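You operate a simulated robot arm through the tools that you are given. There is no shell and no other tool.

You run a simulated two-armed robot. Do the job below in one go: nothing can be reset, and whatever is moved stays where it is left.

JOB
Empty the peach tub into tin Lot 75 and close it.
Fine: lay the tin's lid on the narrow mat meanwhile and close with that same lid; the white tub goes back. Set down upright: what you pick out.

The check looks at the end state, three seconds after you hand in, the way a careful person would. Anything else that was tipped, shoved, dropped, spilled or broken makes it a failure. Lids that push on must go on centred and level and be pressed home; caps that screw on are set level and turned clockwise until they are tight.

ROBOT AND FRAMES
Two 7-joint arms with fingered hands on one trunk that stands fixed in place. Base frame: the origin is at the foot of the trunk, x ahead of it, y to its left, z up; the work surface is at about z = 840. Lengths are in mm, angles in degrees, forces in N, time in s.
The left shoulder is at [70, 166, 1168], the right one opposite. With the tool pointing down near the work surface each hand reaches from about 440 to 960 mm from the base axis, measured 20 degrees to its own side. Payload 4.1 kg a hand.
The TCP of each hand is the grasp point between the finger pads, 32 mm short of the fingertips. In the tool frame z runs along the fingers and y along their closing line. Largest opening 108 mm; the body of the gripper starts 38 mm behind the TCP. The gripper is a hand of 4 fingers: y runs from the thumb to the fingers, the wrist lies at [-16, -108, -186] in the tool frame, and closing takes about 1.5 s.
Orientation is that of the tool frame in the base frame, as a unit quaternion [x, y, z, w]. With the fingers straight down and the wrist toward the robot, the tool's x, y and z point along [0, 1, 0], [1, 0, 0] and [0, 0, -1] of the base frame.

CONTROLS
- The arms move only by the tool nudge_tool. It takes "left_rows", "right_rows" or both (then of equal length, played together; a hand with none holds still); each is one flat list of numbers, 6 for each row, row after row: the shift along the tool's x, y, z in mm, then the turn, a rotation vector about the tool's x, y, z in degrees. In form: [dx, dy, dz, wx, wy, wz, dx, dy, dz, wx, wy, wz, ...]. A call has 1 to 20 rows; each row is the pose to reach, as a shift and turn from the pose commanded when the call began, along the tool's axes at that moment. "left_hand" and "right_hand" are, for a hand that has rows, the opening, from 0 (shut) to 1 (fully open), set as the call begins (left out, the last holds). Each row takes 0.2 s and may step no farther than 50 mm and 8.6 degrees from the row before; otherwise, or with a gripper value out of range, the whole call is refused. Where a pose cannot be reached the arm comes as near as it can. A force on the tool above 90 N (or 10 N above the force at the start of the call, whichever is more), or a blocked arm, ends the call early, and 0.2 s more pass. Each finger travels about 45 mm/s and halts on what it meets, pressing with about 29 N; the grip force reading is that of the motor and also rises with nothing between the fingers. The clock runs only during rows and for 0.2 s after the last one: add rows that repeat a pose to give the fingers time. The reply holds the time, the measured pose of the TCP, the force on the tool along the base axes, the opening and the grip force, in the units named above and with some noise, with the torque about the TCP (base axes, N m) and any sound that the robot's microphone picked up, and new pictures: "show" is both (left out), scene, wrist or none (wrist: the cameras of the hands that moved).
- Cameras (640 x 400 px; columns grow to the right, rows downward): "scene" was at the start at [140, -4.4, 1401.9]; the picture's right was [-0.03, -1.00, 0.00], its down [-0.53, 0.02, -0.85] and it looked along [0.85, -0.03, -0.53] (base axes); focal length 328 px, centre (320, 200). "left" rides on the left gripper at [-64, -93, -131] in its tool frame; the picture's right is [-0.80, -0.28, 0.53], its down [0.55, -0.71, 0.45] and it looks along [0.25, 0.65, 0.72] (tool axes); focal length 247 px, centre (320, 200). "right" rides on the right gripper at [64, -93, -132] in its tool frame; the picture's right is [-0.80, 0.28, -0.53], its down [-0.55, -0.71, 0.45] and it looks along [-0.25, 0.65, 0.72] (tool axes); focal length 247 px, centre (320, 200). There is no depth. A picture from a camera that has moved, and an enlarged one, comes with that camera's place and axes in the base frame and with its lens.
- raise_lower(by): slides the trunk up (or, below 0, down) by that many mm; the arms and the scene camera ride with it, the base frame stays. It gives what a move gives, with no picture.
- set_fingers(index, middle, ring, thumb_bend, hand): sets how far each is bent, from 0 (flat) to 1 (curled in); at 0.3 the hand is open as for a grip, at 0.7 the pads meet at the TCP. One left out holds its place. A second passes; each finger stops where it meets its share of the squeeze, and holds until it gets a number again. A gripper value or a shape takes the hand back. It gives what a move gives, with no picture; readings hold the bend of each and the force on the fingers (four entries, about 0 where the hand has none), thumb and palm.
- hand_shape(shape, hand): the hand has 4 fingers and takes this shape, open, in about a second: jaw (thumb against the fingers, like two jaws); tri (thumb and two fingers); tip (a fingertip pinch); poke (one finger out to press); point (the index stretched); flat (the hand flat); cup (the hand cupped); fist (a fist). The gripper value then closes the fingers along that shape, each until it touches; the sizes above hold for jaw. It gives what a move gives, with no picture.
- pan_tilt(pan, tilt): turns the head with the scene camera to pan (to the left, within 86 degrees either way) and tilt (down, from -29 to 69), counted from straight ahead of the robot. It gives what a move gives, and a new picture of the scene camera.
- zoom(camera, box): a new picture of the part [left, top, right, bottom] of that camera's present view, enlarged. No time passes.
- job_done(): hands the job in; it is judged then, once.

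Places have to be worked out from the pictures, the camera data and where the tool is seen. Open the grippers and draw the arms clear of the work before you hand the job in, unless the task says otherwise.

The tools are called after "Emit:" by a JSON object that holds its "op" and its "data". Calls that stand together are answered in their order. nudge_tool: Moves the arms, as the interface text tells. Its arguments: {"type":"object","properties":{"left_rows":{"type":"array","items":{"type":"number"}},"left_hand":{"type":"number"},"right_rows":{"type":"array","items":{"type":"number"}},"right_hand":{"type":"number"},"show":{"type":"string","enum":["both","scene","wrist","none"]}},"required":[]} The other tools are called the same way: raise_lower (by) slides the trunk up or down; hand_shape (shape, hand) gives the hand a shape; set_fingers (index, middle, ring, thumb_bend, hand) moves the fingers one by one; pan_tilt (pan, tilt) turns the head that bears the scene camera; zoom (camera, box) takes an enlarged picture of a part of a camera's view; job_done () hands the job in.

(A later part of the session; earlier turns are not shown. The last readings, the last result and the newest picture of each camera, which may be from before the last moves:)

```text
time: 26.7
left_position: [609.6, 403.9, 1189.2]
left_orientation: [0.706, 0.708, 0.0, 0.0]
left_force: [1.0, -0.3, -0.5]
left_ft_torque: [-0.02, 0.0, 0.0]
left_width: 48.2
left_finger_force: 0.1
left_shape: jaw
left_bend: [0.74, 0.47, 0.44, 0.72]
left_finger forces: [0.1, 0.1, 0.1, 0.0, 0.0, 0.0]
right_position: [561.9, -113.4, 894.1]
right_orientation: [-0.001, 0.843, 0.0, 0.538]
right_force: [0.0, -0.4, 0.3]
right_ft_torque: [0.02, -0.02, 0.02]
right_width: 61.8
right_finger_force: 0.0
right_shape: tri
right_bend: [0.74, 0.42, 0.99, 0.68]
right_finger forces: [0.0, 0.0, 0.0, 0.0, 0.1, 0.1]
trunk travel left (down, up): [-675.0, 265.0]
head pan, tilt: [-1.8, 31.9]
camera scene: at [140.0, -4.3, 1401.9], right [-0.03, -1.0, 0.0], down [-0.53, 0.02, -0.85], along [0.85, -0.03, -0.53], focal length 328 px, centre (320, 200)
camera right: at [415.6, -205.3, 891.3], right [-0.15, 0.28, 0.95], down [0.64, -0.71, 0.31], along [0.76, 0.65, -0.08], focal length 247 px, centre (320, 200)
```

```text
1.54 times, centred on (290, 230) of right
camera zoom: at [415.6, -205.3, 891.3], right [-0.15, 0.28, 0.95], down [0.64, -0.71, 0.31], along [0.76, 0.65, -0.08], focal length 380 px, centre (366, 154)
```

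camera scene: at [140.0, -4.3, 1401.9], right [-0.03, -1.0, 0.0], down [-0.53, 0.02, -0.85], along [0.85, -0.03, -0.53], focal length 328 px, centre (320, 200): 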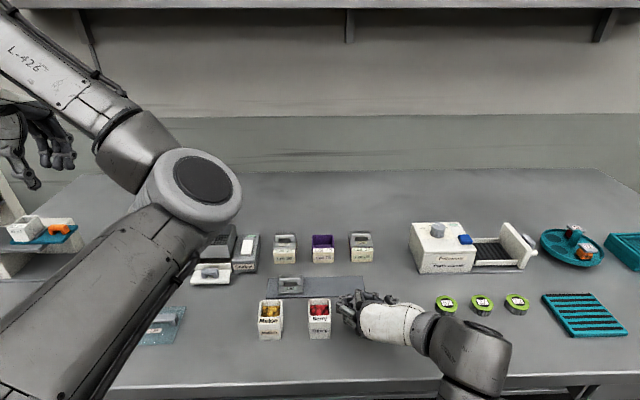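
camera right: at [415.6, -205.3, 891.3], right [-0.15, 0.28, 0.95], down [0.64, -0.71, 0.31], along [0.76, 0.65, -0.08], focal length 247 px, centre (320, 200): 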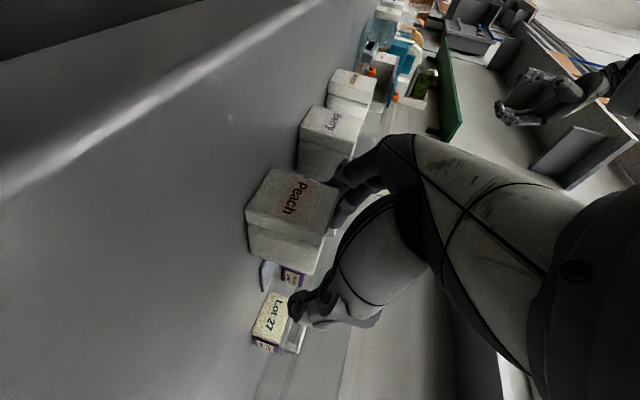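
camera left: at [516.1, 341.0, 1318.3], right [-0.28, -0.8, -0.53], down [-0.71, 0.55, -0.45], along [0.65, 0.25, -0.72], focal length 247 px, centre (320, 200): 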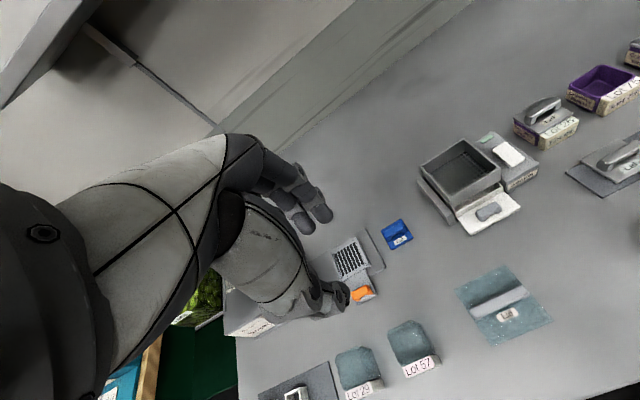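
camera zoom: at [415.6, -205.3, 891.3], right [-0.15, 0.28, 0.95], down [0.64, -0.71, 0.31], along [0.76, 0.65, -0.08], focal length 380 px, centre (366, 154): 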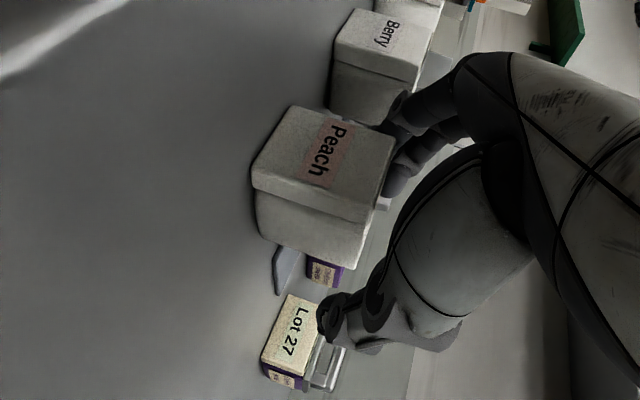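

Clearance to Berry is fine and the tub sits between thumb and fingers. I lower the last 17 mm to z≈876.

Emit:
{"op": "nudge_tool", "data": {"right_rows": [5.5, 0, 2.5, 0, 0, 0, 10.5, 0.5, 5, 0, 0, 0, 15.4, 1, 7.2, 0, 0, 0, 15.4, 1, 7.2, 0, 0, 0], "right_hand": 0.55}}

Emit:
{"op": "zoom", "data": {"camera": "scene", "box": [310, 260, 410, 345]}}

Emit:
{"op": "zoom", "data": {"camera": "right", "box": [220, 120, 380, 340]}}

```text
time: 27.7
left_position: [609.6, 403.8, 1188.5]
left_orientation: [0.707, 0.708, 0.001, 0.0]
left_force: [0.1, 0.8, -0.3]
left_ft_torque: [0.01, 0.0, -0.01]
left_width: 48.3
left_finger_force: 0.0
left_shape: jaw
left_bend: [0.74, 0.47, 0.44, 0.72]
left_finger forces: [0.0, 0.0, 0.0, 0.0, 0.0, 0.0]
right_position: [561.4, -112.2, 877.9]
right_orientation: [-0.001, 0.843, 0.0, 0.537]
right_force: [0.4, -0.6, 0.0]
right_ft_torque: [-0.01, 0.0, -0.02]
right_width: 60.0
right_finger_force: 0.1
right_shape: tri
right_bend: [0.74, 0.43, 0.99, 0.69]
right_finger forces: [0.1, 0.0, 0.0, 0.1, 0.0, 0.0]
trunk travel left (down, up): [-675.0, 265.0]
head pan, tilt: [-1.8, 31.9]
camera scene: at [140.0, -4.4, 1401.9], right [-0.03, -1.0, 0.0], down [-0.53, 0.02, -0.85], along [0.85, -0.03, -0.53], focal length 328 px, centre (320, 200)
camera right: at [415.5, -204.5, 874.2], right [-0.15, 0.28, 0.95], down [0.64, -0.71, 0.31], along [0.76, 0.65, -0.08], focal length 247 px, centre (320, 200)
```

scene: 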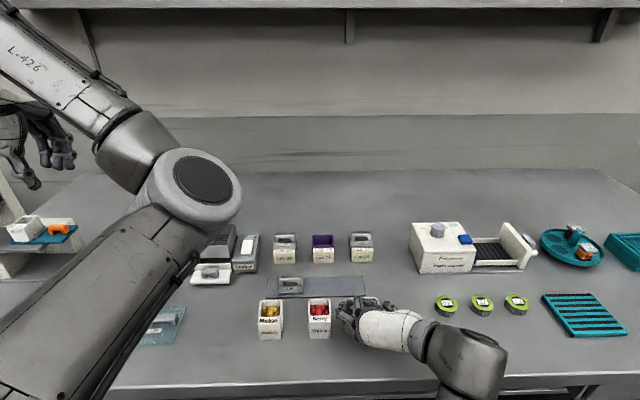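
right: 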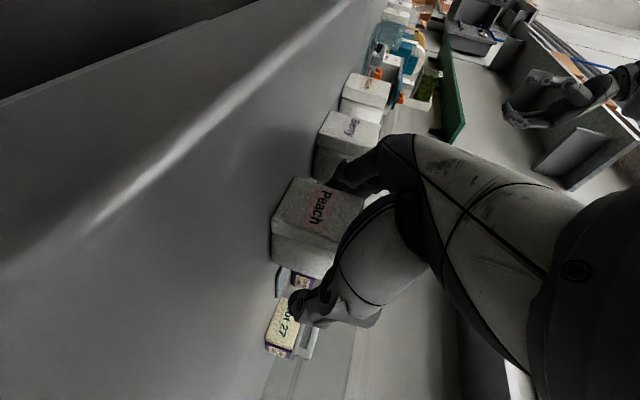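

```text
4.71 times, centred on (360, 302) of scene
camera zoom: at [140.0, -4.4, 1401.9], right [-0.03, -1.0, 0.0], down [-0.53, 0.02, -0.85], along [0.85, -0.03, -0.53], focal length 1542 px, centre (132, -282)
```

zoom: 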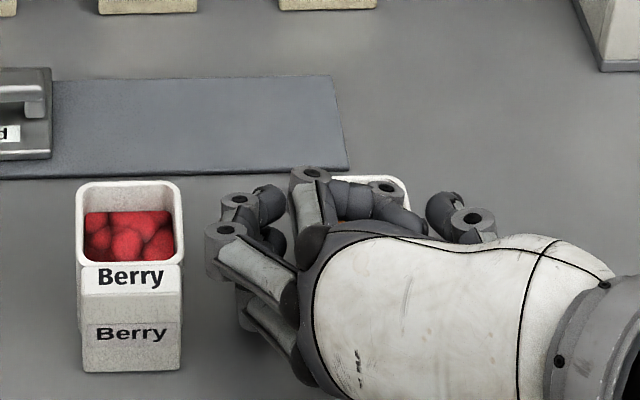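

```text
1.82 times, centred on (300, 230) of right
camera zoom: at [415.5, -204.5, 874.2], right [-0.15, 0.28, 0.95], down [0.64, -0.71, 0.31], along [0.76, 0.65, -0.08], focal length 449 px, centre (356, 146)
```

zoom: 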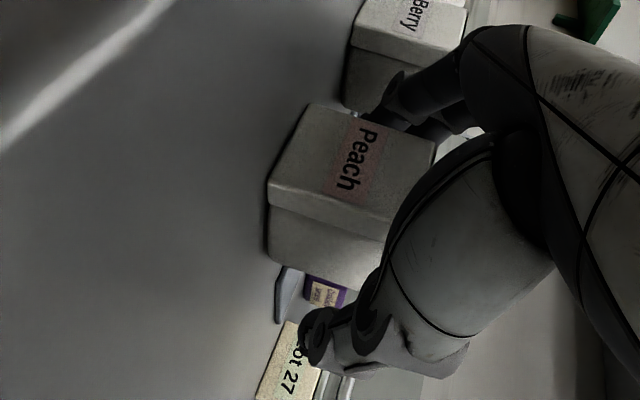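

The tub is between the thumb and the two fingers with no contact. I close the hand on it.

Emit:
{"op": "nudge_tool", "data": {"right_rows": [0, 1, 0, 0, 0, 0, 0, 1, 0, 0, 0, 0, 0, 1, 0, 0, 0, 0, 0, 1, 0, 0, 0, 0, 0, 1, 0, 0, 0, 0, 0, 1, 0, 0, 0, 0], "right_hand": 0.0}}

Emit:
{"op": "zoom", "data": {"camera": "scene", "box": [310, 260, 410, 345]}}

Emit:
{"op": "zoom", "data": {"camera": "right", "box": [220, 120, 380, 340]}}

```text
time: 29.1
left_position: [608.6, 404.8, 1188.4]
left_orientation: [0.706, 0.708, 0.001, 0.001]
left_force: [-0.5, 0.1, -0.1]
left_ft_torque: [0.01, 0.0, 0.02]
left_width: 48.6
left_finger_force: 0.0
left_shape: jaw
left_bend: [0.74, 0.47, 0.44, 0.72]
left_finger forces: [0.0, 0.0, 0.0, 0.0, 0.1, 0.0]
right_position: [560.9, -112.2, 877.7]
right_orientation: [0.0, 0.843, -0.001, 0.537]
right_force: [0.7, 0.3, 0.5]
right_ft_torque: [0.0, -0.02, 0.02]
right_width: 38.7
right_finger_force: 28.5
right_shape: tri
right_bend: [0.74, 0.52, 1.0, 0.74]
right_finger forces: [13.0, 12.9, 0.0, 0.0, 26.0, 0.1]
trunk travel left (down, up): [-675.0, 265.0]
head pan, tilt: [-1.8, 31.9]
camera scene: at [140.0, -4.4, 1401.9], right [-0.03, -1.0, 0.0], down [-0.53, 0.02, -0.85], along [0.85, -0.03, -0.53], focal length 328 px, centre (320, 200)
camera right: at [415.5, -203.5, 874.2], right [-0.15, 0.28, 0.95], down [0.64, -0.71, 0.31], along [0.76, 0.65, -0.08], focal length 247 px, centre (320, 200)
```

scene: 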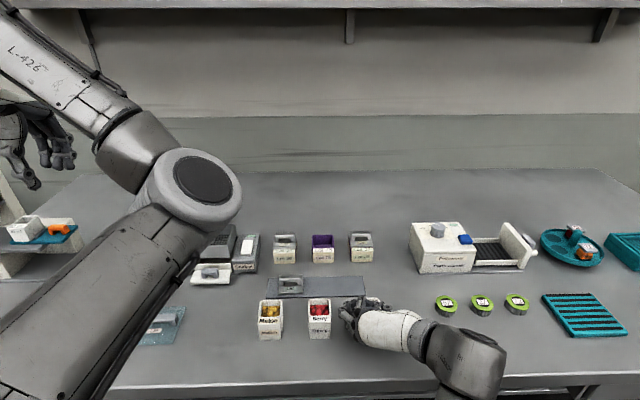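
right: 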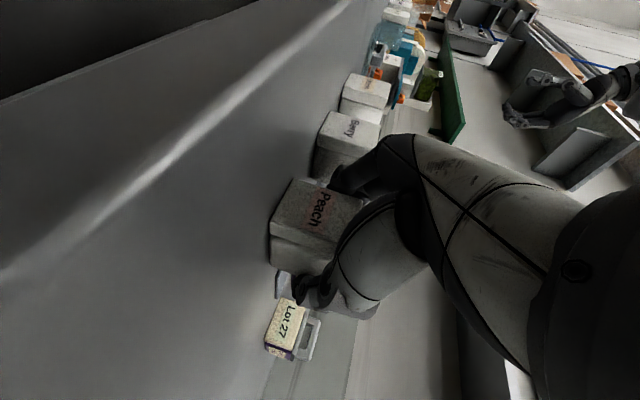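

```text
4.71 times, centred on (360, 302) of scene
camera zoom: at [140.0, -4.4, 1401.9], right [-0.03, -1.0, 0.0], down [-0.53, 0.02, -0.85], along [0.85, -0.03, -0.53], focal length 1542 px, centre (132, -282)
```

zoom: 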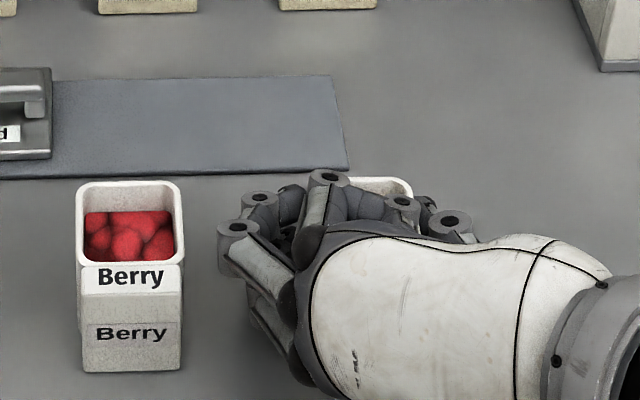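

```text
1.82 times, centred on (300, 230) of right
camera zoom: at [415.5, -203.5, 874.2], right [-0.15, 0.28, 0.95], down [0.64, -0.71, 0.31], along [0.76, 0.65, -0.08], focal length 449 px, centre (356, 146)
```

zoom: 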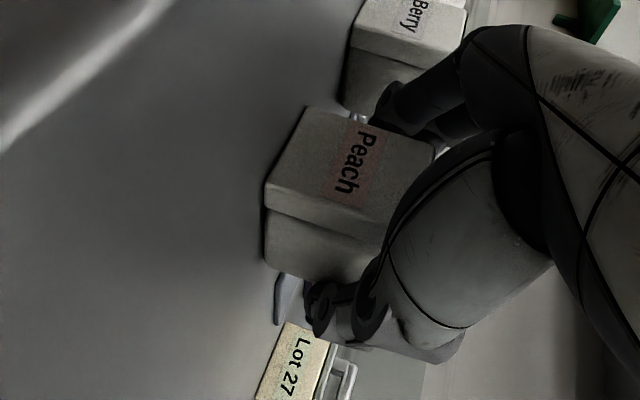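

The grip is balanced (13/13 N against 26 N on the thumb). I lift slowly straight up 20 mm and check that the tub comes along upright.

Emit:
{"op": "nudge_tool", "data": {"right_rows": [-3.6, 0, -1.7, 0, 0, 0, -9, 0, -4.2, 0, 0, 0, -18.1, 0, -8.5, 0, 0, 0, -18.1, 0, -8.5, 0, 0, 0]}}

Emit:
{"op": "zoom", "data": {"camera": "scene", "box": [310, 250, 430, 350]}}

Emit:
{"op": "zoom", "data": {"camera": "right", "box": [220, 120, 380, 340]}}

```text
time: 30.1
left_position: [608.8, 405.3, 1187.5]
left_orientation: [0.707, 0.707, -0.001, 0.0]
left_force: [0.9, 0.0, -0.1]
left_ft_torque: [-0.01, 0.02, -0.04]
left_width: 48.2
left_finger_force: 0.1
left_shape: jaw
left_bend: [0.74, 0.47, 0.44, 0.72]
left_finger forces: [0.0, 0.0, 0.0, 0.0, 0.0, 0.1]
right_position: [560.6, -111.9, 898.8]
right_orientation: [-0.001, 0.844, 0.0, 0.537]
right_force: [-0.6, 0.1, -0.3]
right_ft_torque: [-0.01, 0.01, 0.02]
right_width: 38.6
right_finger_force: 29.0
right_shape: tri
right_bend: [0.74, 0.52, 1.0, 0.74]
right_finger forces: [13.0, 13.0, 0.1, 0.0, 26.0, 0.0]
trunk travel left (down, up): [-675.0, 265.0]
head pan, tilt: [-1.8, 31.9]
camera scene: at [140.1, -4.4, 1401.9], right [-0.03, -1.0, 0.0], down [-0.53, 0.02, -0.85], along [0.85, -0.03, -0.53], focal length 328 px, centre (320, 200)
camera right: at [415.1, -203.8, 894.5], right [-0.14, 0.28, 0.95], down [0.64, -0.71, 0.31], along [0.76, 0.65, -0.08], focal length 247 px, centre (320, 200)
```

scene: 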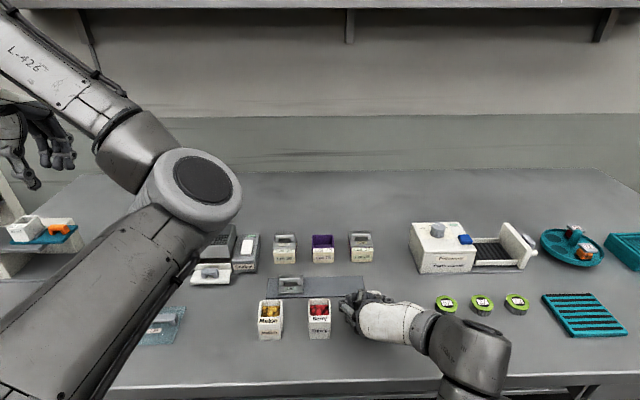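
right: 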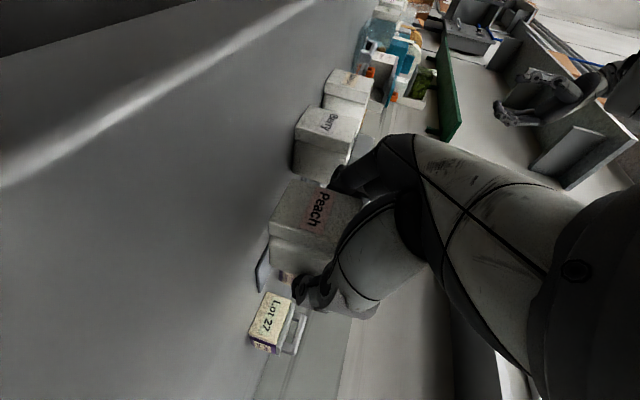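

```text
4.00 times, centred on (370, 300) of scene
camera zoom: at [140.1, -4.4, 1401.9], right [-0.03, -1.0, 0.0], down [-0.53, 0.02, -0.85], along [0.85, -0.03, -0.53], focal length 1311 px, centre (120, -200)
```

zoom: 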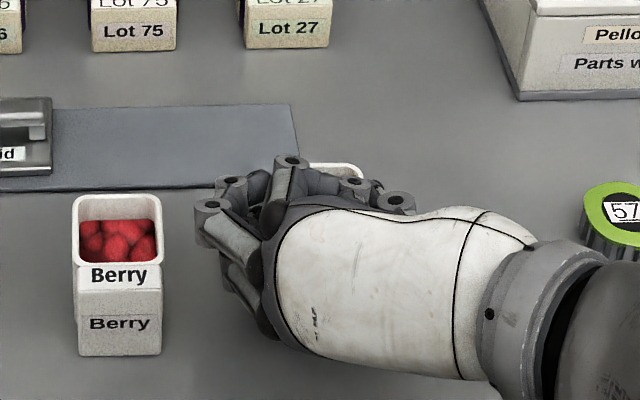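

```text
1.82 times, centred on (300, 230) of right
camera zoom: at [415.1, -203.8, 894.5], right [-0.14, 0.28, 0.95], down [0.64, -0.71, 0.31], along [0.76, 0.65, -0.08], focal length 449 px, centre (356, 146)
```

zoom: 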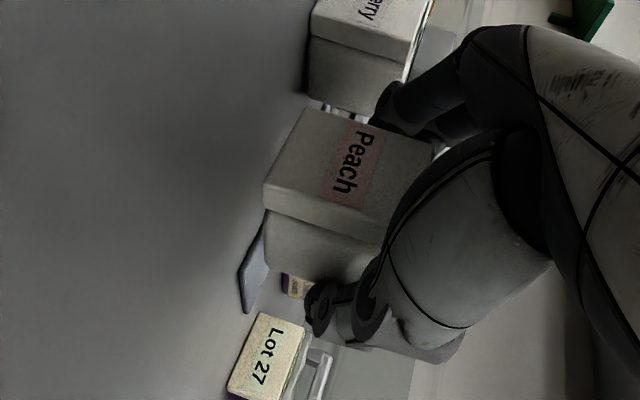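

The tub lifts well, but this sideways grip would put the bowed fingers right under the pouring lip. I will set it back where it was and re-grip it from above, so I can tip it toward the robot over its front rim.

Emit:
{"op": "nudge_tool", "data": {"right_rows": [6, 0, 2.8, 0, 0, 0, 12, 0, 5.6, 0, 0, 0, 16, 0, 7.5, 0, 0, 0, 18, 0, 8.4, 0, 0, 0, 18, 0, 8.4, 0, 0, 0], "show": "none"}}

```text
time: 31.3
left_position: [608.4, 405.2, 1188.6]
left_orientation: [0.707, 0.707, 0.0, 0.0]
left_force: [0.3, -0.2, 0.2]
left_ft_torque: [0.01, -0.04, 0.02]
left_width: 48.2
left_finger_force: 0.0
left_shape: jaw
left_bend: [0.74, 0.47, 0.44, 0.72]
left_finger forces: [0.0, 0.0, 0.0, 0.0, 0.0, 0.0]
right_position: [560.0, -111.0, 877.8]
right_orientation: [-0.001, 0.843, 0.0, 0.537]
right_force: [0.4, 0.3, 0.0]
right_ft_torque: [0.02, 0.02, -0.02]
right_width: 38.7
right_finger_force: 28.9
right_shape: tri
right_bend: [0.74, 0.52, 1.0, 0.74]
right_finger forces: [12.9, 13.0, 0.0, 0.0, 26.0, 0.0]
trunk travel left (down, up): [-675.0, 265.0]
head pan, tilt: [-1.8, 31.9]
```

No contact force yet. I lower another millimetre to make sure the tub stands on the table.

Emit:
{"op": "nudge_tool", "data": {"right_rows": [0.5, 0, 0.2, 0, 0, 0, 0.9, 0, 0.42, 0, 0, 0, 0.9, 0, 0.42, 0, 0, 0], "show": "none"}}

```text
time: 32.1
left_position: [609.3, 404.8, 1188.1]
left_orientation: [0.707, 0.707, 0.0, -0.001]
left_force: [0.2, -0.1, -0.1]
left_ft_torque: [0.02, 0.0, 0.0]
left_width: 48.4
left_finger_force: 0.1
left_shape: jaw
left_bend: [0.74, 0.47, 0.44, 0.72]
left_finger forces: [0.1, 0.0, 0.0, 0.1, 0.0, 0.1]
right_position: [561.7, -112.5, 877.2]
right_orientation: [-0.001, 0.844, 0.001, 0.537]
right_force: [-0.1, -0.4, 0.9]
right_ft_torque: [0.03, -0.02, 0.01]
right_width: 38.6
right_finger_force: 29.3
right_shape: tri
right_bend: [0.74, 0.52, 1.0, 0.74]
right_finger forces: [13.1, 12.9, 0.0, 0.1, 26.3, 0.0]
trunk travel left (down, up): [-675.0, 265.0]
head pan, tilt: [-1.8, 31.9]
```

I feel about 1 N. One more 0.7 mm step to confirm contact.

Emit:
{"op": "nudge_tool", "data": {"right_rows": [0.7, 0, 0.3, 0, 0, 0, 0.7, 0, 0.3, 0, 0, 0], "show": "wrist"}}

```text
time: 32.7
left_position: [608.8, 403.9, 1188.0]
left_orientation: [0.706, 0.708, 0.0, 0.0]
left_force: [-0.4, 1.1, -0.5]
left_ft_torque: [-0.02, -0.01, 0.02]
left_width: 48.3
left_finger_force: 0.0
left_shape: jaw
left_bend: [0.74, 0.47, 0.44, 0.72]
left_finger forces: [0.0, 0.0, 0.0, 0.0, 0.1, 0.1]
right_position: [561.1, -112.2, 876.8]
right_orientation: [0.0, 0.843, 0.0, 0.539]
right_force: [2.4, -0.1, 5.8]
right_ft_torque: [0.02, -0.12, 0.01]
right_width: 38.6
right_finger_force: 29.4
right_shape: tri
right_bend: [0.74, 0.52, 1.0, 0.74]
right_finger forces: [13.2, 12.9, 0.1, 0.1, 26.3, 0.0]
trunk travel left (down, up): [-675.0, 265.0]
head pan, tilt: [-1.8, 31.9]
camera right: at [415.0, -203.4, 873.5], right [-0.15, 0.28, 0.95], down [0.64, -0.7, 0.31], along [0.76, 0.65, -0.08], focal length 247 px, centre (320, 200)
```

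right: 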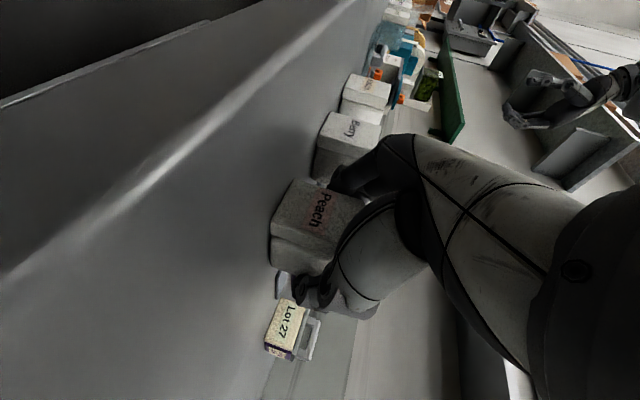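

The tub stands on the table (5.8 N). I ease off, open to 60 mm, and then rise straight up.

Emit:
{"op": "nudge_tool", "data": {"right_rows": [-0.6, 0, -0.3, 0, 0, 0, -0.6, 0, -0.3, 0, 0, 0, -0.6, 0, -0.3, 0, 0, 0, -0.6, 0, -0.3, 0, 0, 0, -0.6, 0, -0.3, 0, 0, 0], "right_hand": 0.54}}

Emit:
{"op": "zoom", "data": {"camera": "scene", "box": [310, 260, 410, 345]}}

Emit:
{"op": "zoom", "data": {"camera": "right", "box": [220, 120, 380, 340]}}

```text
time: 33.9
left_position: [608.7, 404.7, 1188.1]
left_orientation: [0.707, 0.708, 0.0, 0.0]
left_force: [-0.9, 0.7, -0.6]
left_ft_torque: [-0.02, -0.02, 0.03]
left_width: 48.2
left_finger_force: 0.0
left_shape: jaw
left_bend: [0.74, 0.47, 0.44, 0.72]
left_finger forces: [0.0, 0.1, 0.1, 0.1, 0.0, 0.1]
right_position: [560.3, -112.5, 876.4]
right_orientation: [0.0, 0.844, 0.0, 0.537]
right_force: [-0.6, -0.3, -0.8]
right_ft_torque: [-0.01, -0.01, 0.03]
right_width: 58.1
right_finger_force: 0.1
right_shape: tri
right_bend: [0.74, 0.43, 0.99, 0.69]
right_finger forces: [0.1, 0.1, 0.0, 0.0, 0.0, 0.1]
trunk travel left (down, up): [-675.0, 265.0]
head pan, tilt: [-1.8, 31.9]
camera scene: at [140.0, -4.3, 1401.9], right [-0.03, -1.0, 0.0], down [-0.53, 0.02, -0.85], along [0.85, -0.03, -0.53], focal length 328 px, centre (320, 200)
camera right: at [415.3, -203.5, 873.5], right [-0.15, 0.28, 0.95], down [0.64, -0.71, 0.31], along [0.76, 0.65, -0.08], focal length 247 px, centre (320, 200)
```

scene: 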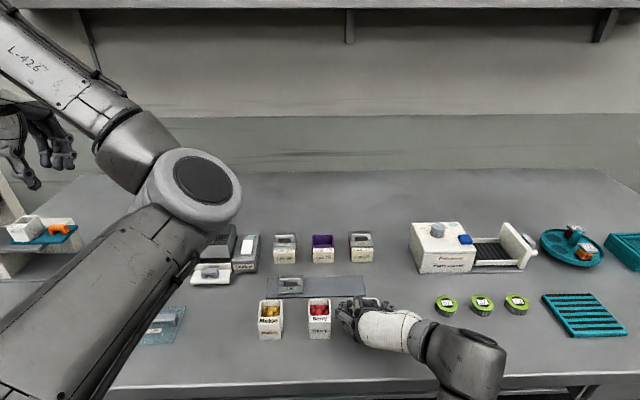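
right: 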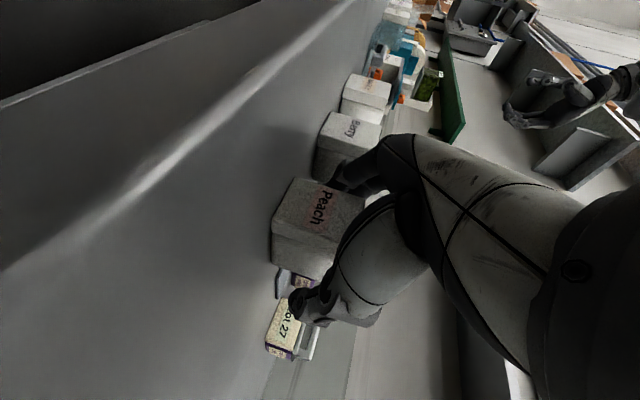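

```text
4.71 times, centred on (360, 302) of scene
camera zoom: at [140.0, -4.3, 1401.9], right [-0.03, -1.0, 0.0], down [-0.53, 0.02, -0.85], along [0.85, -0.03, -0.53], focal length 1542 px, centre (132, -282)
```

zoom: 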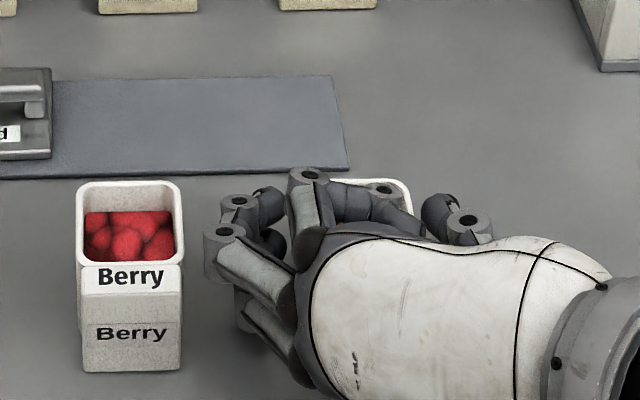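

```text
1.82 times, centred on (300, 230) of right
camera zoom: at [415.3, -203.5, 873.5], right [-0.15, 0.28, 0.95], down [0.64, -0.71, 0.31], along [0.76, 0.65, -0.08], focal length 449 px, centre (356, 146)
```

zoom: 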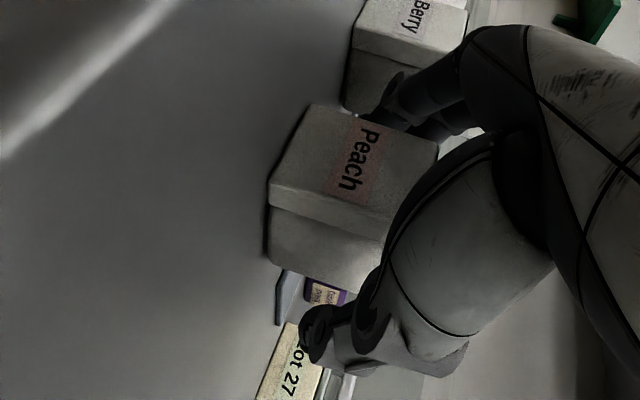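

The tub is released upright. I rise straight up well clear, then pitch the hand from 25° to about 105° below horizontal (fingers down and leaning slightly back toward the robot).

Emit:
{"op": "nudge_tool", "data": {"right_rows": [-15, 0, -7, 0, 0, 0, -35, 0, -16.3, 0, 0, 0, -58, 0, -27, 0, 0, 0, -82, 0, -38.2, 0, 0, 0, -105, 0, -49, 0, 0, 0, -125, 0, -58.3, 0, 0, 0], "show": "none"}}

Emit:
{"op": "nudge_tool", "data": {"right_rows": [0, 0, 0, 0, 8, 0, 0, 0, 0, 0, 16, 0, 0, 0, 0, 0, 24, 0, 0, 0, 0, 0, 32, 0, 0, 0, 0, 0, 40, 0, 0, 0, 0, 0, 48, 0, 0, 0, 0, 0, 56, 0, 0, 0, 0, 0, 64, 0, 0, 0, 0, 0, 72, 0, 0, 0, 0, 0, 80, 0, 0, 0, 0, 0, 80, 0]}}

Emit:
{"op": "zoom", "data": {"camera": "scene", "box": [300, 180, 460, 350]}}

```text
time: 35.3
left_position: [609.8, 404.5, 1188.2]
left_orientation: [0.706, 0.708, 0.0, 0.0]
left_force: [0.6, 1.2, -0.3]
left_ft_torque: [0.02, -0.01, -0.02]
left_width: 48.0
left_finger_force: 0.1
left_shape: jaw
left_bend: [0.74, 0.47, 0.44, 0.72]
left_finger forces: [0.1, 0.1, 0.1, 0.0, 0.1, 0.1]
right_position: [562.4, -112.5, 1014.7]
right_orientation: [0.0, 0.844, 0.001, 0.537]
right_force: [-1.0, -1.0, 0.4]
right_ft_torque: [-0.02, 0.02, -0.01]
right_width: 58.1
right_finger_force: 0.0
right_shape: tri
right_bend: [0.74, 0.43, 0.99, 0.69]
right_finger forces: [0.0, 0.0, 0.0, 0.1, 0.0, 0.0]
trunk travel left (down, up): [-675.0, 265.0]
head pan, tilt: [-1.8, 31.9]
```

```text
time: 37.7
left_position: [608.8, 404.4, 1189.2]
left_orientation: [0.707, 0.708, 0.0, 0.0]
left_force: [-0.3, -0.2, 0.1]
left_ft_torque: [0.01, 0.01, 0.02]
left_width: 48.1
left_finger_force: 0.1
left_shape: jaw
left_bend: [0.74, 0.47, 0.44, 0.72]
left_finger forces: [0.0, 0.0, 0.0, 0.0, 0.1, 0.0]
right_position: [560.2, -111.6, 1016.0]
right_orientation: [-0.001, 0.991, 0.0, -0.131]
right_force: [-0.1, 0.7, 0.1]
right_ft_torque: [0.01, 0.01, -0.02]
right_width: 58.2
right_finger_force: 0.0
right_shape: tri
right_bend: [0.74, 0.43, 0.99, 0.69]
right_finger forces: [0.1, 0.0, 0.0, 0.0, 0.1, 0.1]
trunk travel left (down, up): [-675.0, 265.0]
head pan, tilt: [-1.8, 31.9]
camera scene: at [139.5, -4.6, 1402.0], right [-0.03, -1.0, 0.0], down [-0.53, 0.02, -0.85], along [0.85, -0.03, -0.53], focal length 328 px, centre (320, 200)
camera right: at [533.3, -203.9, 1158.1], right [0.91, 0.28, 0.31], down [0.41, -0.71, -0.58], along [0.05, 0.65, -0.76], focal length 247 px, centre (320, 200)
```

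scene: 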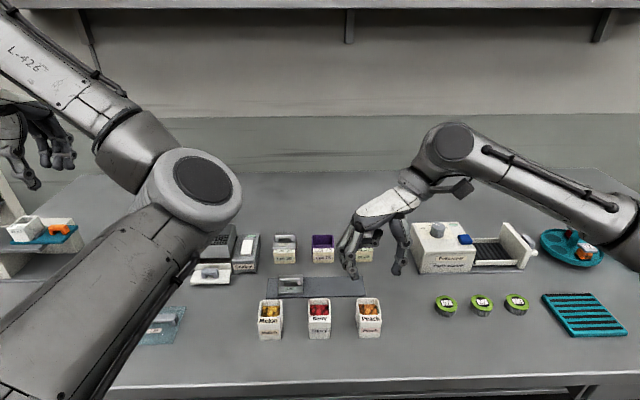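
right: 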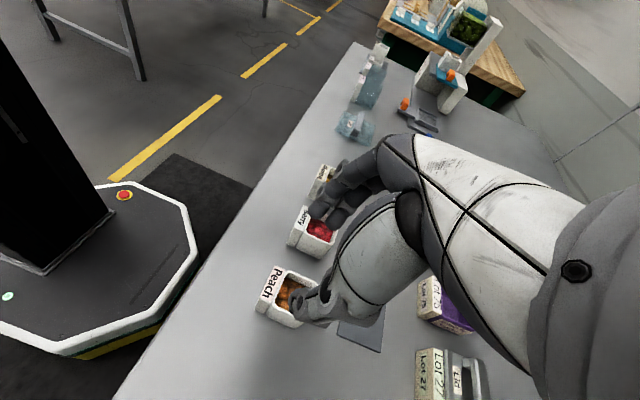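

```text
2.35 times, centred on (380, 265) of scene
camera zoom: at [139.5, -4.6, 1402.0], right [-0.03, -1.0, 0.0], down [-0.53, 0.02, -0.85], along [0.85, -0.03, -0.53], focal length 771 px, centre (179, 47)
```

zoom: 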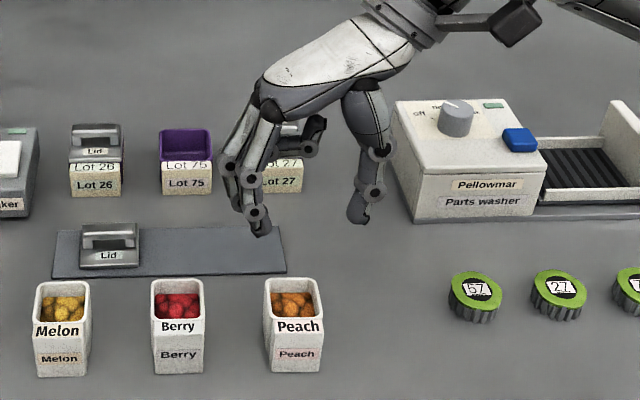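

The leaning-back pose is reached exactly. I tilt 5° more and come down to z≈940 above the tub, aiming x≈568, y≈-112, and check alignment.

Emit:
{"op": "nudge_tool", "data": {"right_rows": [-7, 0, 18, 0, 1.5, 0, -14, -0.4, 36, 0, 3, 0, -21, -0.7, 54, 0, 5, 0, -26.7, -0.7, 70.5, 0, 5, 0, -26.7, -0.7, 70.5, 0, 5, 0], "right_hand": 0.57}}

Emit:
{"op": "zoom", "data": {"camera": "scene", "box": [310, 250, 430, 350]}}

Emit:
{"op": "zoom", "data": {"camera": "right", "box": [200, 160, 420, 380]}}

```text
time: 38.9
left_position: [608.7, 404.6, 1188.9]
left_orientation: [0.706, 0.708, 0.0, 0.0]
left_force: [-0.2, 0.5, 0.1]
left_ft_torque: [-0.01, 0.02, 0.03]
left_width: 48.4
left_finger_force: 0.0
left_shape: jaw
left_bend: [0.74, 0.47, 0.44, 0.72]
left_finger forces: [0.0, 0.0, 0.1, 0.0, 0.0, 0.0]
right_position: [568.1, -112.5, 939.5]
right_orientation: [0.0, 0.985, 0.0, -0.174]
right_force: [0.3, 0.4, -0.6]
right_ft_torque: [0.02, 0.0, -0.02]
right_width: 61.2
right_finger_force: 0.1
right_shape: tri
right_bend: [0.74, 0.42, 0.99, 0.68]
right_finger forces: [0.1, 0.1, 0.1, 0.0, 0.0, 0.0]
trunk travel left (down, up): [-675.0, 265.0]
head pan, tilt: [-1.8, 31.9]
camera scene: at [139.8, -4.2, 1401.9], right [-0.03, -1.0, 0.0], down [-0.53, 0.02, -0.85], along [0.85, -0.03, -0.53], focal length 328 px, centre (320, 200)
camera right: at [553.5, -204.1, 1084.7], right [0.93, 0.28, 0.23], down [0.36, -0.71, -0.61], along [-0.01, 0.65, -0.76], focal length 247 px, centre (320, 200)
```

scene: 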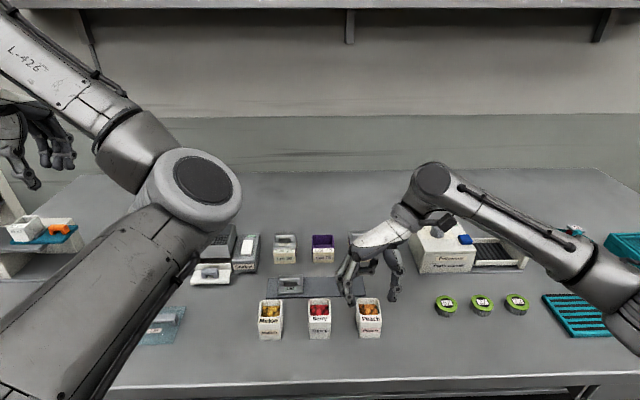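
right: 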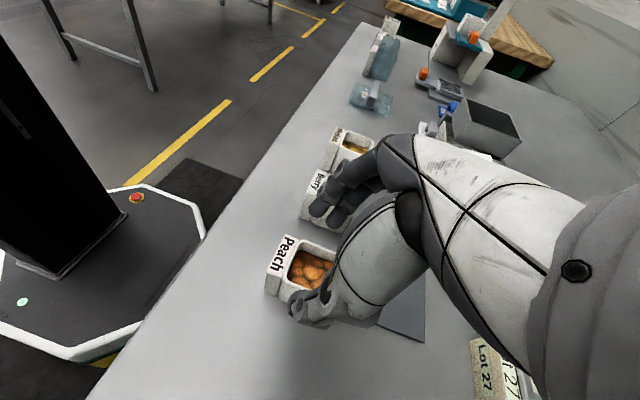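

```text
4.00 times, centred on (370, 300) of scene
camera zoom: at [139.8, -4.2, 1401.9], right [-0.03, -1.0, 0.0], down [-0.53, 0.02, -0.85], along [0.85, -0.03, -0.53], focal length 1311 px, centre (120, -200)
```

zoom: 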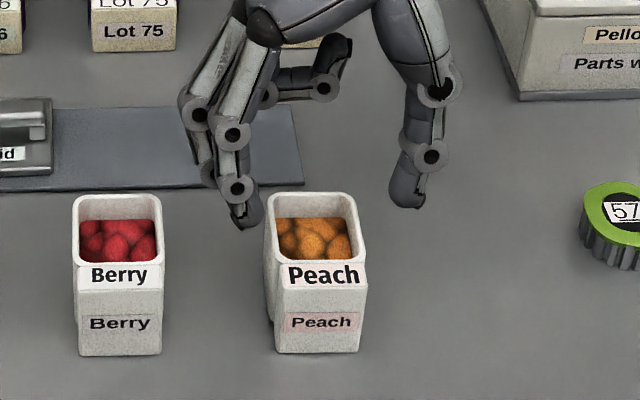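

```text
1.82 times, centred on (310, 270) of right
camera zoom: at [553.5, -204.1, 1084.7], right [0.93, 0.28, 0.23], down [0.36, -0.71, -0.61], along [-0.01, 0.65, -0.76], focal length 449 px, centre (338, 73)
```

zoom: 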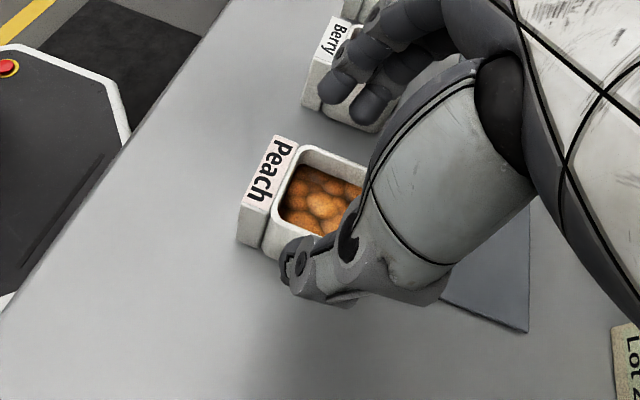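

Thumb and finger straddle the tub symmetrically; the tub centre is at y≈-111. I descend to z≈900, so the fingertips reach about 25–30 mm below the rim.

Emit:
{"op": "nudge_tool", "data": {"right_rows": [-4, 0.6, 11, 0, 0, 0, -8, 1.1, 22, 0, 0, 0, -12, 1.1, 33, 0, 0, 0, -13.7, 1.1, 37.6, 0, 0, 0, -13.7, 1.1, 37.6, 0, 0, 0], "right_hand": 0.57}}

Emit:
{"op": "zoom", "data": {"camera": "scene", "box": [310, 250, 430, 350]}}

Emit:
{"op": "zoom", "data": {"camera": "right", "box": [200, 160, 420, 380]}}

```text
time: 40.1
left_position: [608.5, 403.5, 1189.1]
left_orientation: [0.707, 0.707, 0.0, 0.0]
left_force: [0.3, 0.8, 0.2]
left_ft_torque: [0.0, -0.03, 0.0]
left_width: 48.3
left_finger_force: 0.0
left_shape: jaw
left_bend: [0.74, 0.47, 0.44, 0.72]
left_finger forces: [0.0, 0.0, 0.1, 0.0, 0.1, 0.0]
right_position: [568.5, -112.1, 899.4]
right_orientation: [0.0, 0.985, -0.001, -0.174]
right_force: [-0.6, 0.3, 0.5]
right_ft_torque: [0.04, -0.01, -0.01]
right_width: 61.2
right_finger_force: 0.0
right_shape: tri
right_bend: [0.74, 0.42, 0.99, 0.68]
right_finger forces: [0.0, 0.1, 0.1, 0.0, 0.0, 0.0]
trunk travel left (down, up): [-675.0, 265.0]
head pan, tilt: [-1.8, 31.9]
camera scene: at [140.0, -4.4, 1401.9], right [-0.03, -1.0, 0.0], down [-0.53, 0.02, -0.85], along [0.85, -0.03, -0.53], focal length 328 px, centre (320, 200)
camera right: at [553.8, -203.3, 1044.4], right [0.93, 0.28, 0.23], down [0.36, -0.71, -0.61], along [-0.01, 0.65, -0.76], focal length 247 px, centre (320, 200)
```

scene: 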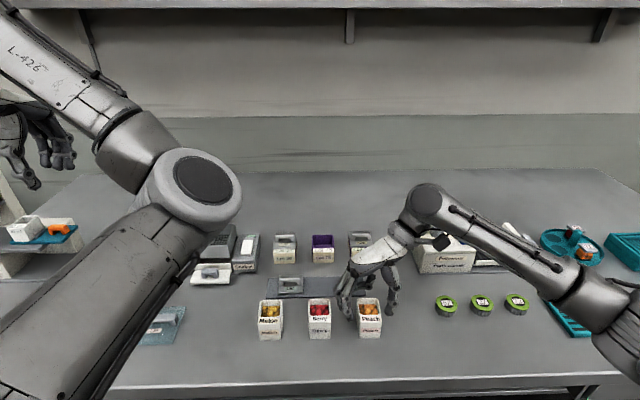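
right: 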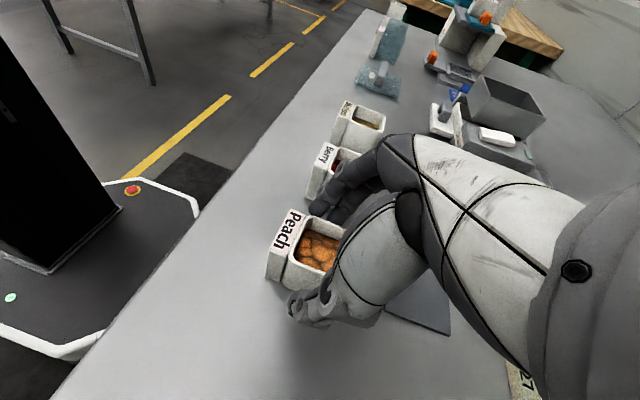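

```text
4.00 times, centred on (370, 300) of scene
camera zoom: at [140.0, -4.4, 1401.9], right [-0.03, -1.0, 0.0], down [-0.53, 0.02, -0.85], along [0.85, -0.03, -0.53], focal length 1311 px, centre (120, -200)
```

zoom: 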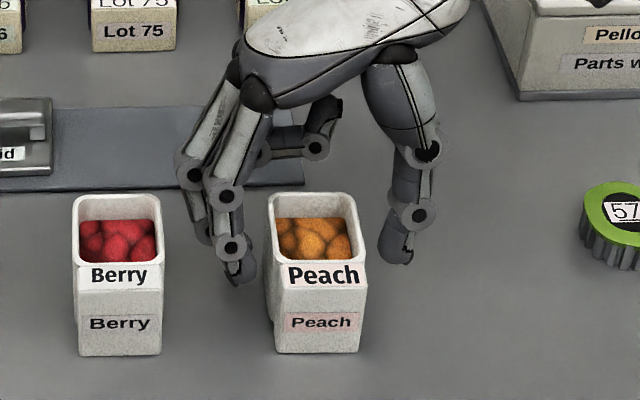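

```text
1.82 times, centred on (310, 270) of right
camera zoom: at [553.8, -203.3, 1044.4], right [0.93, 0.28, 0.23], down [0.36, -0.71, -0.61], along [-0.01, 0.65, -0.76], focal length 449 px, centre (338, 73)
```

zoom: 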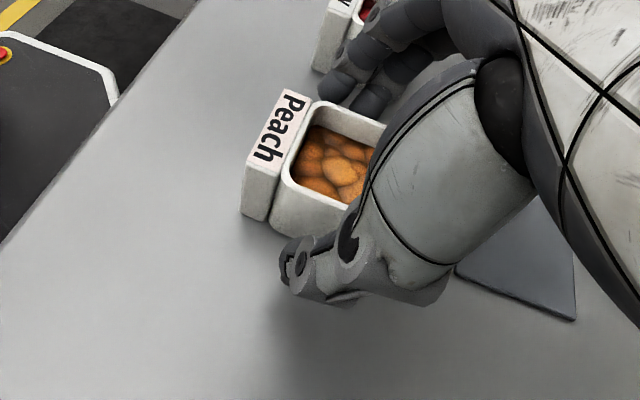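

Everything lines up. I shift 4 mm away from the robot so the fingers bear on the tub's body rather than on the label block, then close.

Emit:
{"op": "nudge_tool", "data": {"right_rows": [-3.8, 0.5, -1.4, 0, 0, 0, -3.8, 0.5, -1.4, 0, 0, 0], "show": "none"}}

Emit:
{"op": "nudge_tool", "data": {"right_rows": [0, 0, 0, 0, 0, 0, 0, 0, 0, 0, 0, 0, 0, 0, 0, 0, 0, 0, 0, 0, 0, 0, 0, 0, 0, 0, 0, 0, 0, 0, 0, 0, 0, 0, 0, 0], "right_hand": 0.0}}

Emit:
{"op": "zoom", "data": {"camera": "scene", "box": [310, 250, 430, 350]}}

Emit:
{"op": "zoom", "data": {"camera": "right", "box": [200, 160, 420, 380]}}

```text
time: 40.7
left_position: [608.9, 404.6, 1188.2]
left_orientation: [0.707, 0.707, 0.0, 0.0]
left_force: [0.8, -0.1, 0.5]
left_ft_torque: [-0.02, -0.02, 0.0]
left_width: 48.1
left_finger_force: 0.1
left_shape: jaw
left_bend: [0.74, 0.47, 0.44, 0.72]
left_finger forces: [0.1, 0.0, 0.0, 0.0, 0.0, 0.0]
right_position: [573.2, -111.4, 899.6]
right_orientation: [0.0, 0.985, 0.0, -0.174]
right_force: [0.0, -0.1, 0.4]
right_ft_torque: [-0.02, 0.0, 0.0]
right_width: 61.3
right_finger_force: 0.0
right_shape: tri
right_bend: [0.74, 0.42, 0.99, 0.68]
right_finger forces: [0.0, 0.0, 0.1, 0.1, 0.0, 0.1]
trunk travel left (down, up): [-675.0, 265.0]
head pan, tilt: [-1.8, 31.9]
```

```text
time: 42.1
left_position: [608.7, 404.3, 1188.5]
left_orientation: [0.706, 0.708, 0.0, 0.0]
left_force: [0.3, 0.3, 0.5]
left_ft_torque: [0.01, 0.02, -0.01]
left_width: 48.2
left_finger_force: 0.1
left_shape: jaw
left_bend: [0.74, 0.47, 0.44, 0.72]
left_finger forces: [0.0, 0.0, 0.0, 0.1, 0.0, 0.0]
right_position: [573.3, -111.7, 899.2]
right_orientation: [-0.001, 0.985, -0.001, -0.174]
right_force: [-0.3, -0.3, -0.4]
right_ft_torque: [0.01, 0.01, -0.02]
right_width: 38.5
right_finger_force: 29.2
right_shape: tri
right_bend: [0.74, 0.52, 1.0, 0.74]
right_finger forces: [13.0, 13.0, 0.1, 0.0, 26.0, 0.0]
trunk travel left (down, up): [-675.0, 265.0]
head pan, tilt: [-1.8, 31.9]
camera scene: at [140.2, -4.4, 1401.9], right [-0.03, -1.0, 0.0], down [-0.53, 0.02, -0.85], along [0.85, -0.03, -0.53], focal length 328 px, centre (320, 200)
camera right: at [558.0, -202.6, 1044.3], right [0.93, 0.28, 0.23], down [0.36, -0.71, -0.61], along [-0.01, 0.65, -0.76], focal length 247 px, centre (320, 200)
```

scene: 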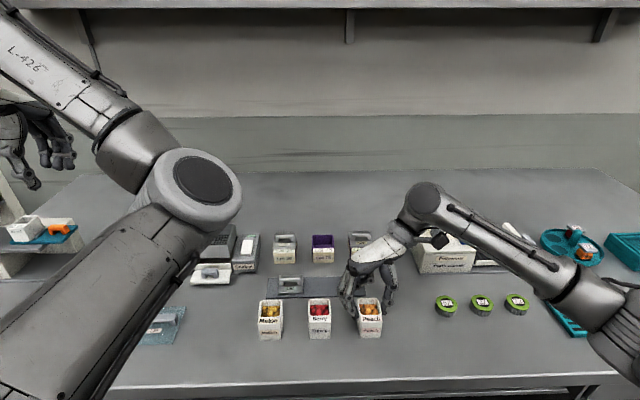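
right: 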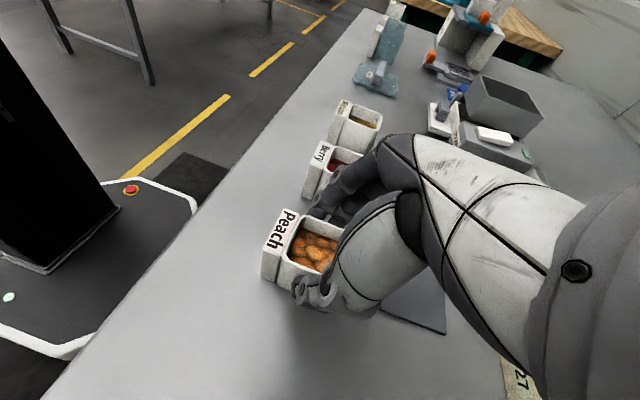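

```text
4.00 times, centred on (370, 300) of scene
camera zoom: at [140.2, -4.4, 1401.9], right [-0.03, -1.0, 0.0], down [-0.53, 0.02, -0.85], along [0.85, -0.03, -0.53], focal length 1311 px, centre (120, -200)
```

zoom: 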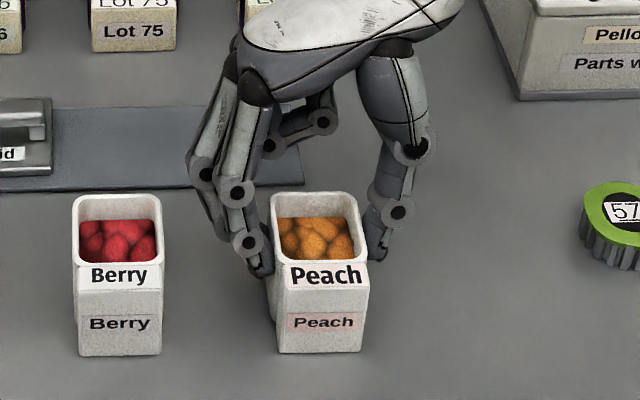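

```text
1.82 times, centred on (310, 270) of right
camera zoom: at [558.0, -202.6, 1044.3], right [0.93, 0.28, 0.23], down [0.36, -0.71, -0.61], along [-0.01, 0.65, -0.76], focal length 449 px, centre (338, 73)
```

zoom: 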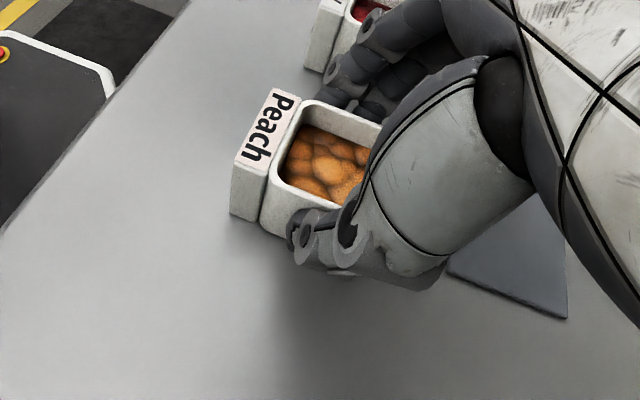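

A balanced grip again (13/13/26 N). I lift 15 mm slowly and check that the tub stays level in the hand.

Emit:
{"op": "nudge_tool", "data": {"right_rows": [1, 0, -2.8, 0, 0, 0, 2.7, 0, -7.5, 0, 0, 0, 5.1, 0, -14.1, 0, 0, 0, 5.1, 0, -14.1, 0, 0, 0], "show": "none"}}

Emit:
{"op": "zoom", "data": {"camera": "scene", "box": [310, 250, 430, 350]}}

Emit:
{"op": "zoom", "data": {"camera": "right", "box": [200, 160, 420, 380]}}

```text
time: 43.1
left_position: [609.1, 403.3, 1188.6]
left_orientation: [0.707, 0.707, 0.0, 0.0]
left_force: [-0.3, 1.0, -0.7]
left_ft_torque: [0.01, -0.01, 0.02]
left_width: 48.4
left_finger_force: 0.0
left_shape: jaw
left_bend: [0.74, 0.47, 0.44, 0.72]
left_finger forces: [0.0, 0.0, 0.1, 0.1, 0.0, 0.0]
right_position: [572.5, -111.8, 915.1]
right_orientation: [-0.001, 0.985, 0.0, -0.173]
right_force: [0.0, -0.5, -1.1]
right_ft_torque: [0.02, -0.03, -0.02]
right_width: 39.0
right_finger_force: 29.3
right_shape: tri
right_bend: [0.74, 0.52, 1.0, 0.74]
right_finger forces: [13.0, 13.1, 0.0, 0.0, 26.0, 0.0]
trunk travel left (down, up): [-675.0, 265.0]
head pan, tilt: [-1.8, 31.9]
```

```text
4.00 times, centred on (370, 300) of scene
camera zoom: at [140.2, -4.4, 1401.9], right [-0.03, -1.0, 0.0], down [-0.53, 0.02, -0.85], along [0.85, -0.03, -0.53], focal length 1311 px, centre (120, -200)
```

zoom: 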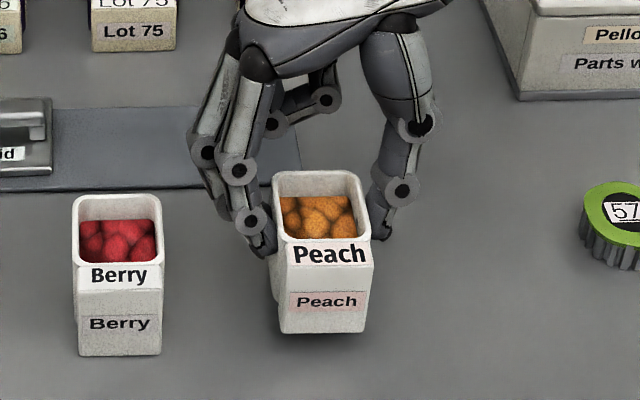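

```text
1.82 times, centred on (310, 270) of right
camera zoom: at [557.9, -202.8, 1059.5], right [0.93, 0.28, 0.23], down [0.36, -0.71, -0.61], along [-0.01, 0.65, -0.76], focal length 449 px, centre (338, 73)
```

zoom: 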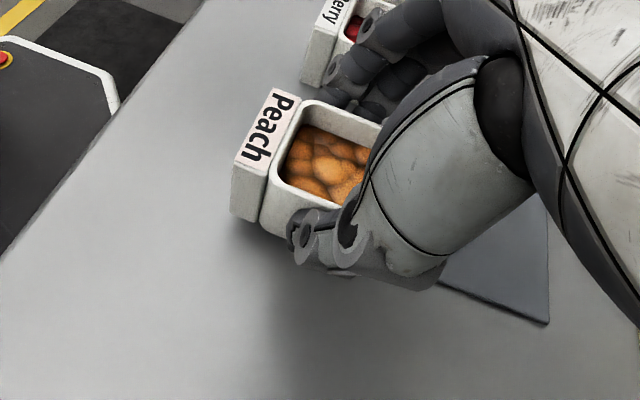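

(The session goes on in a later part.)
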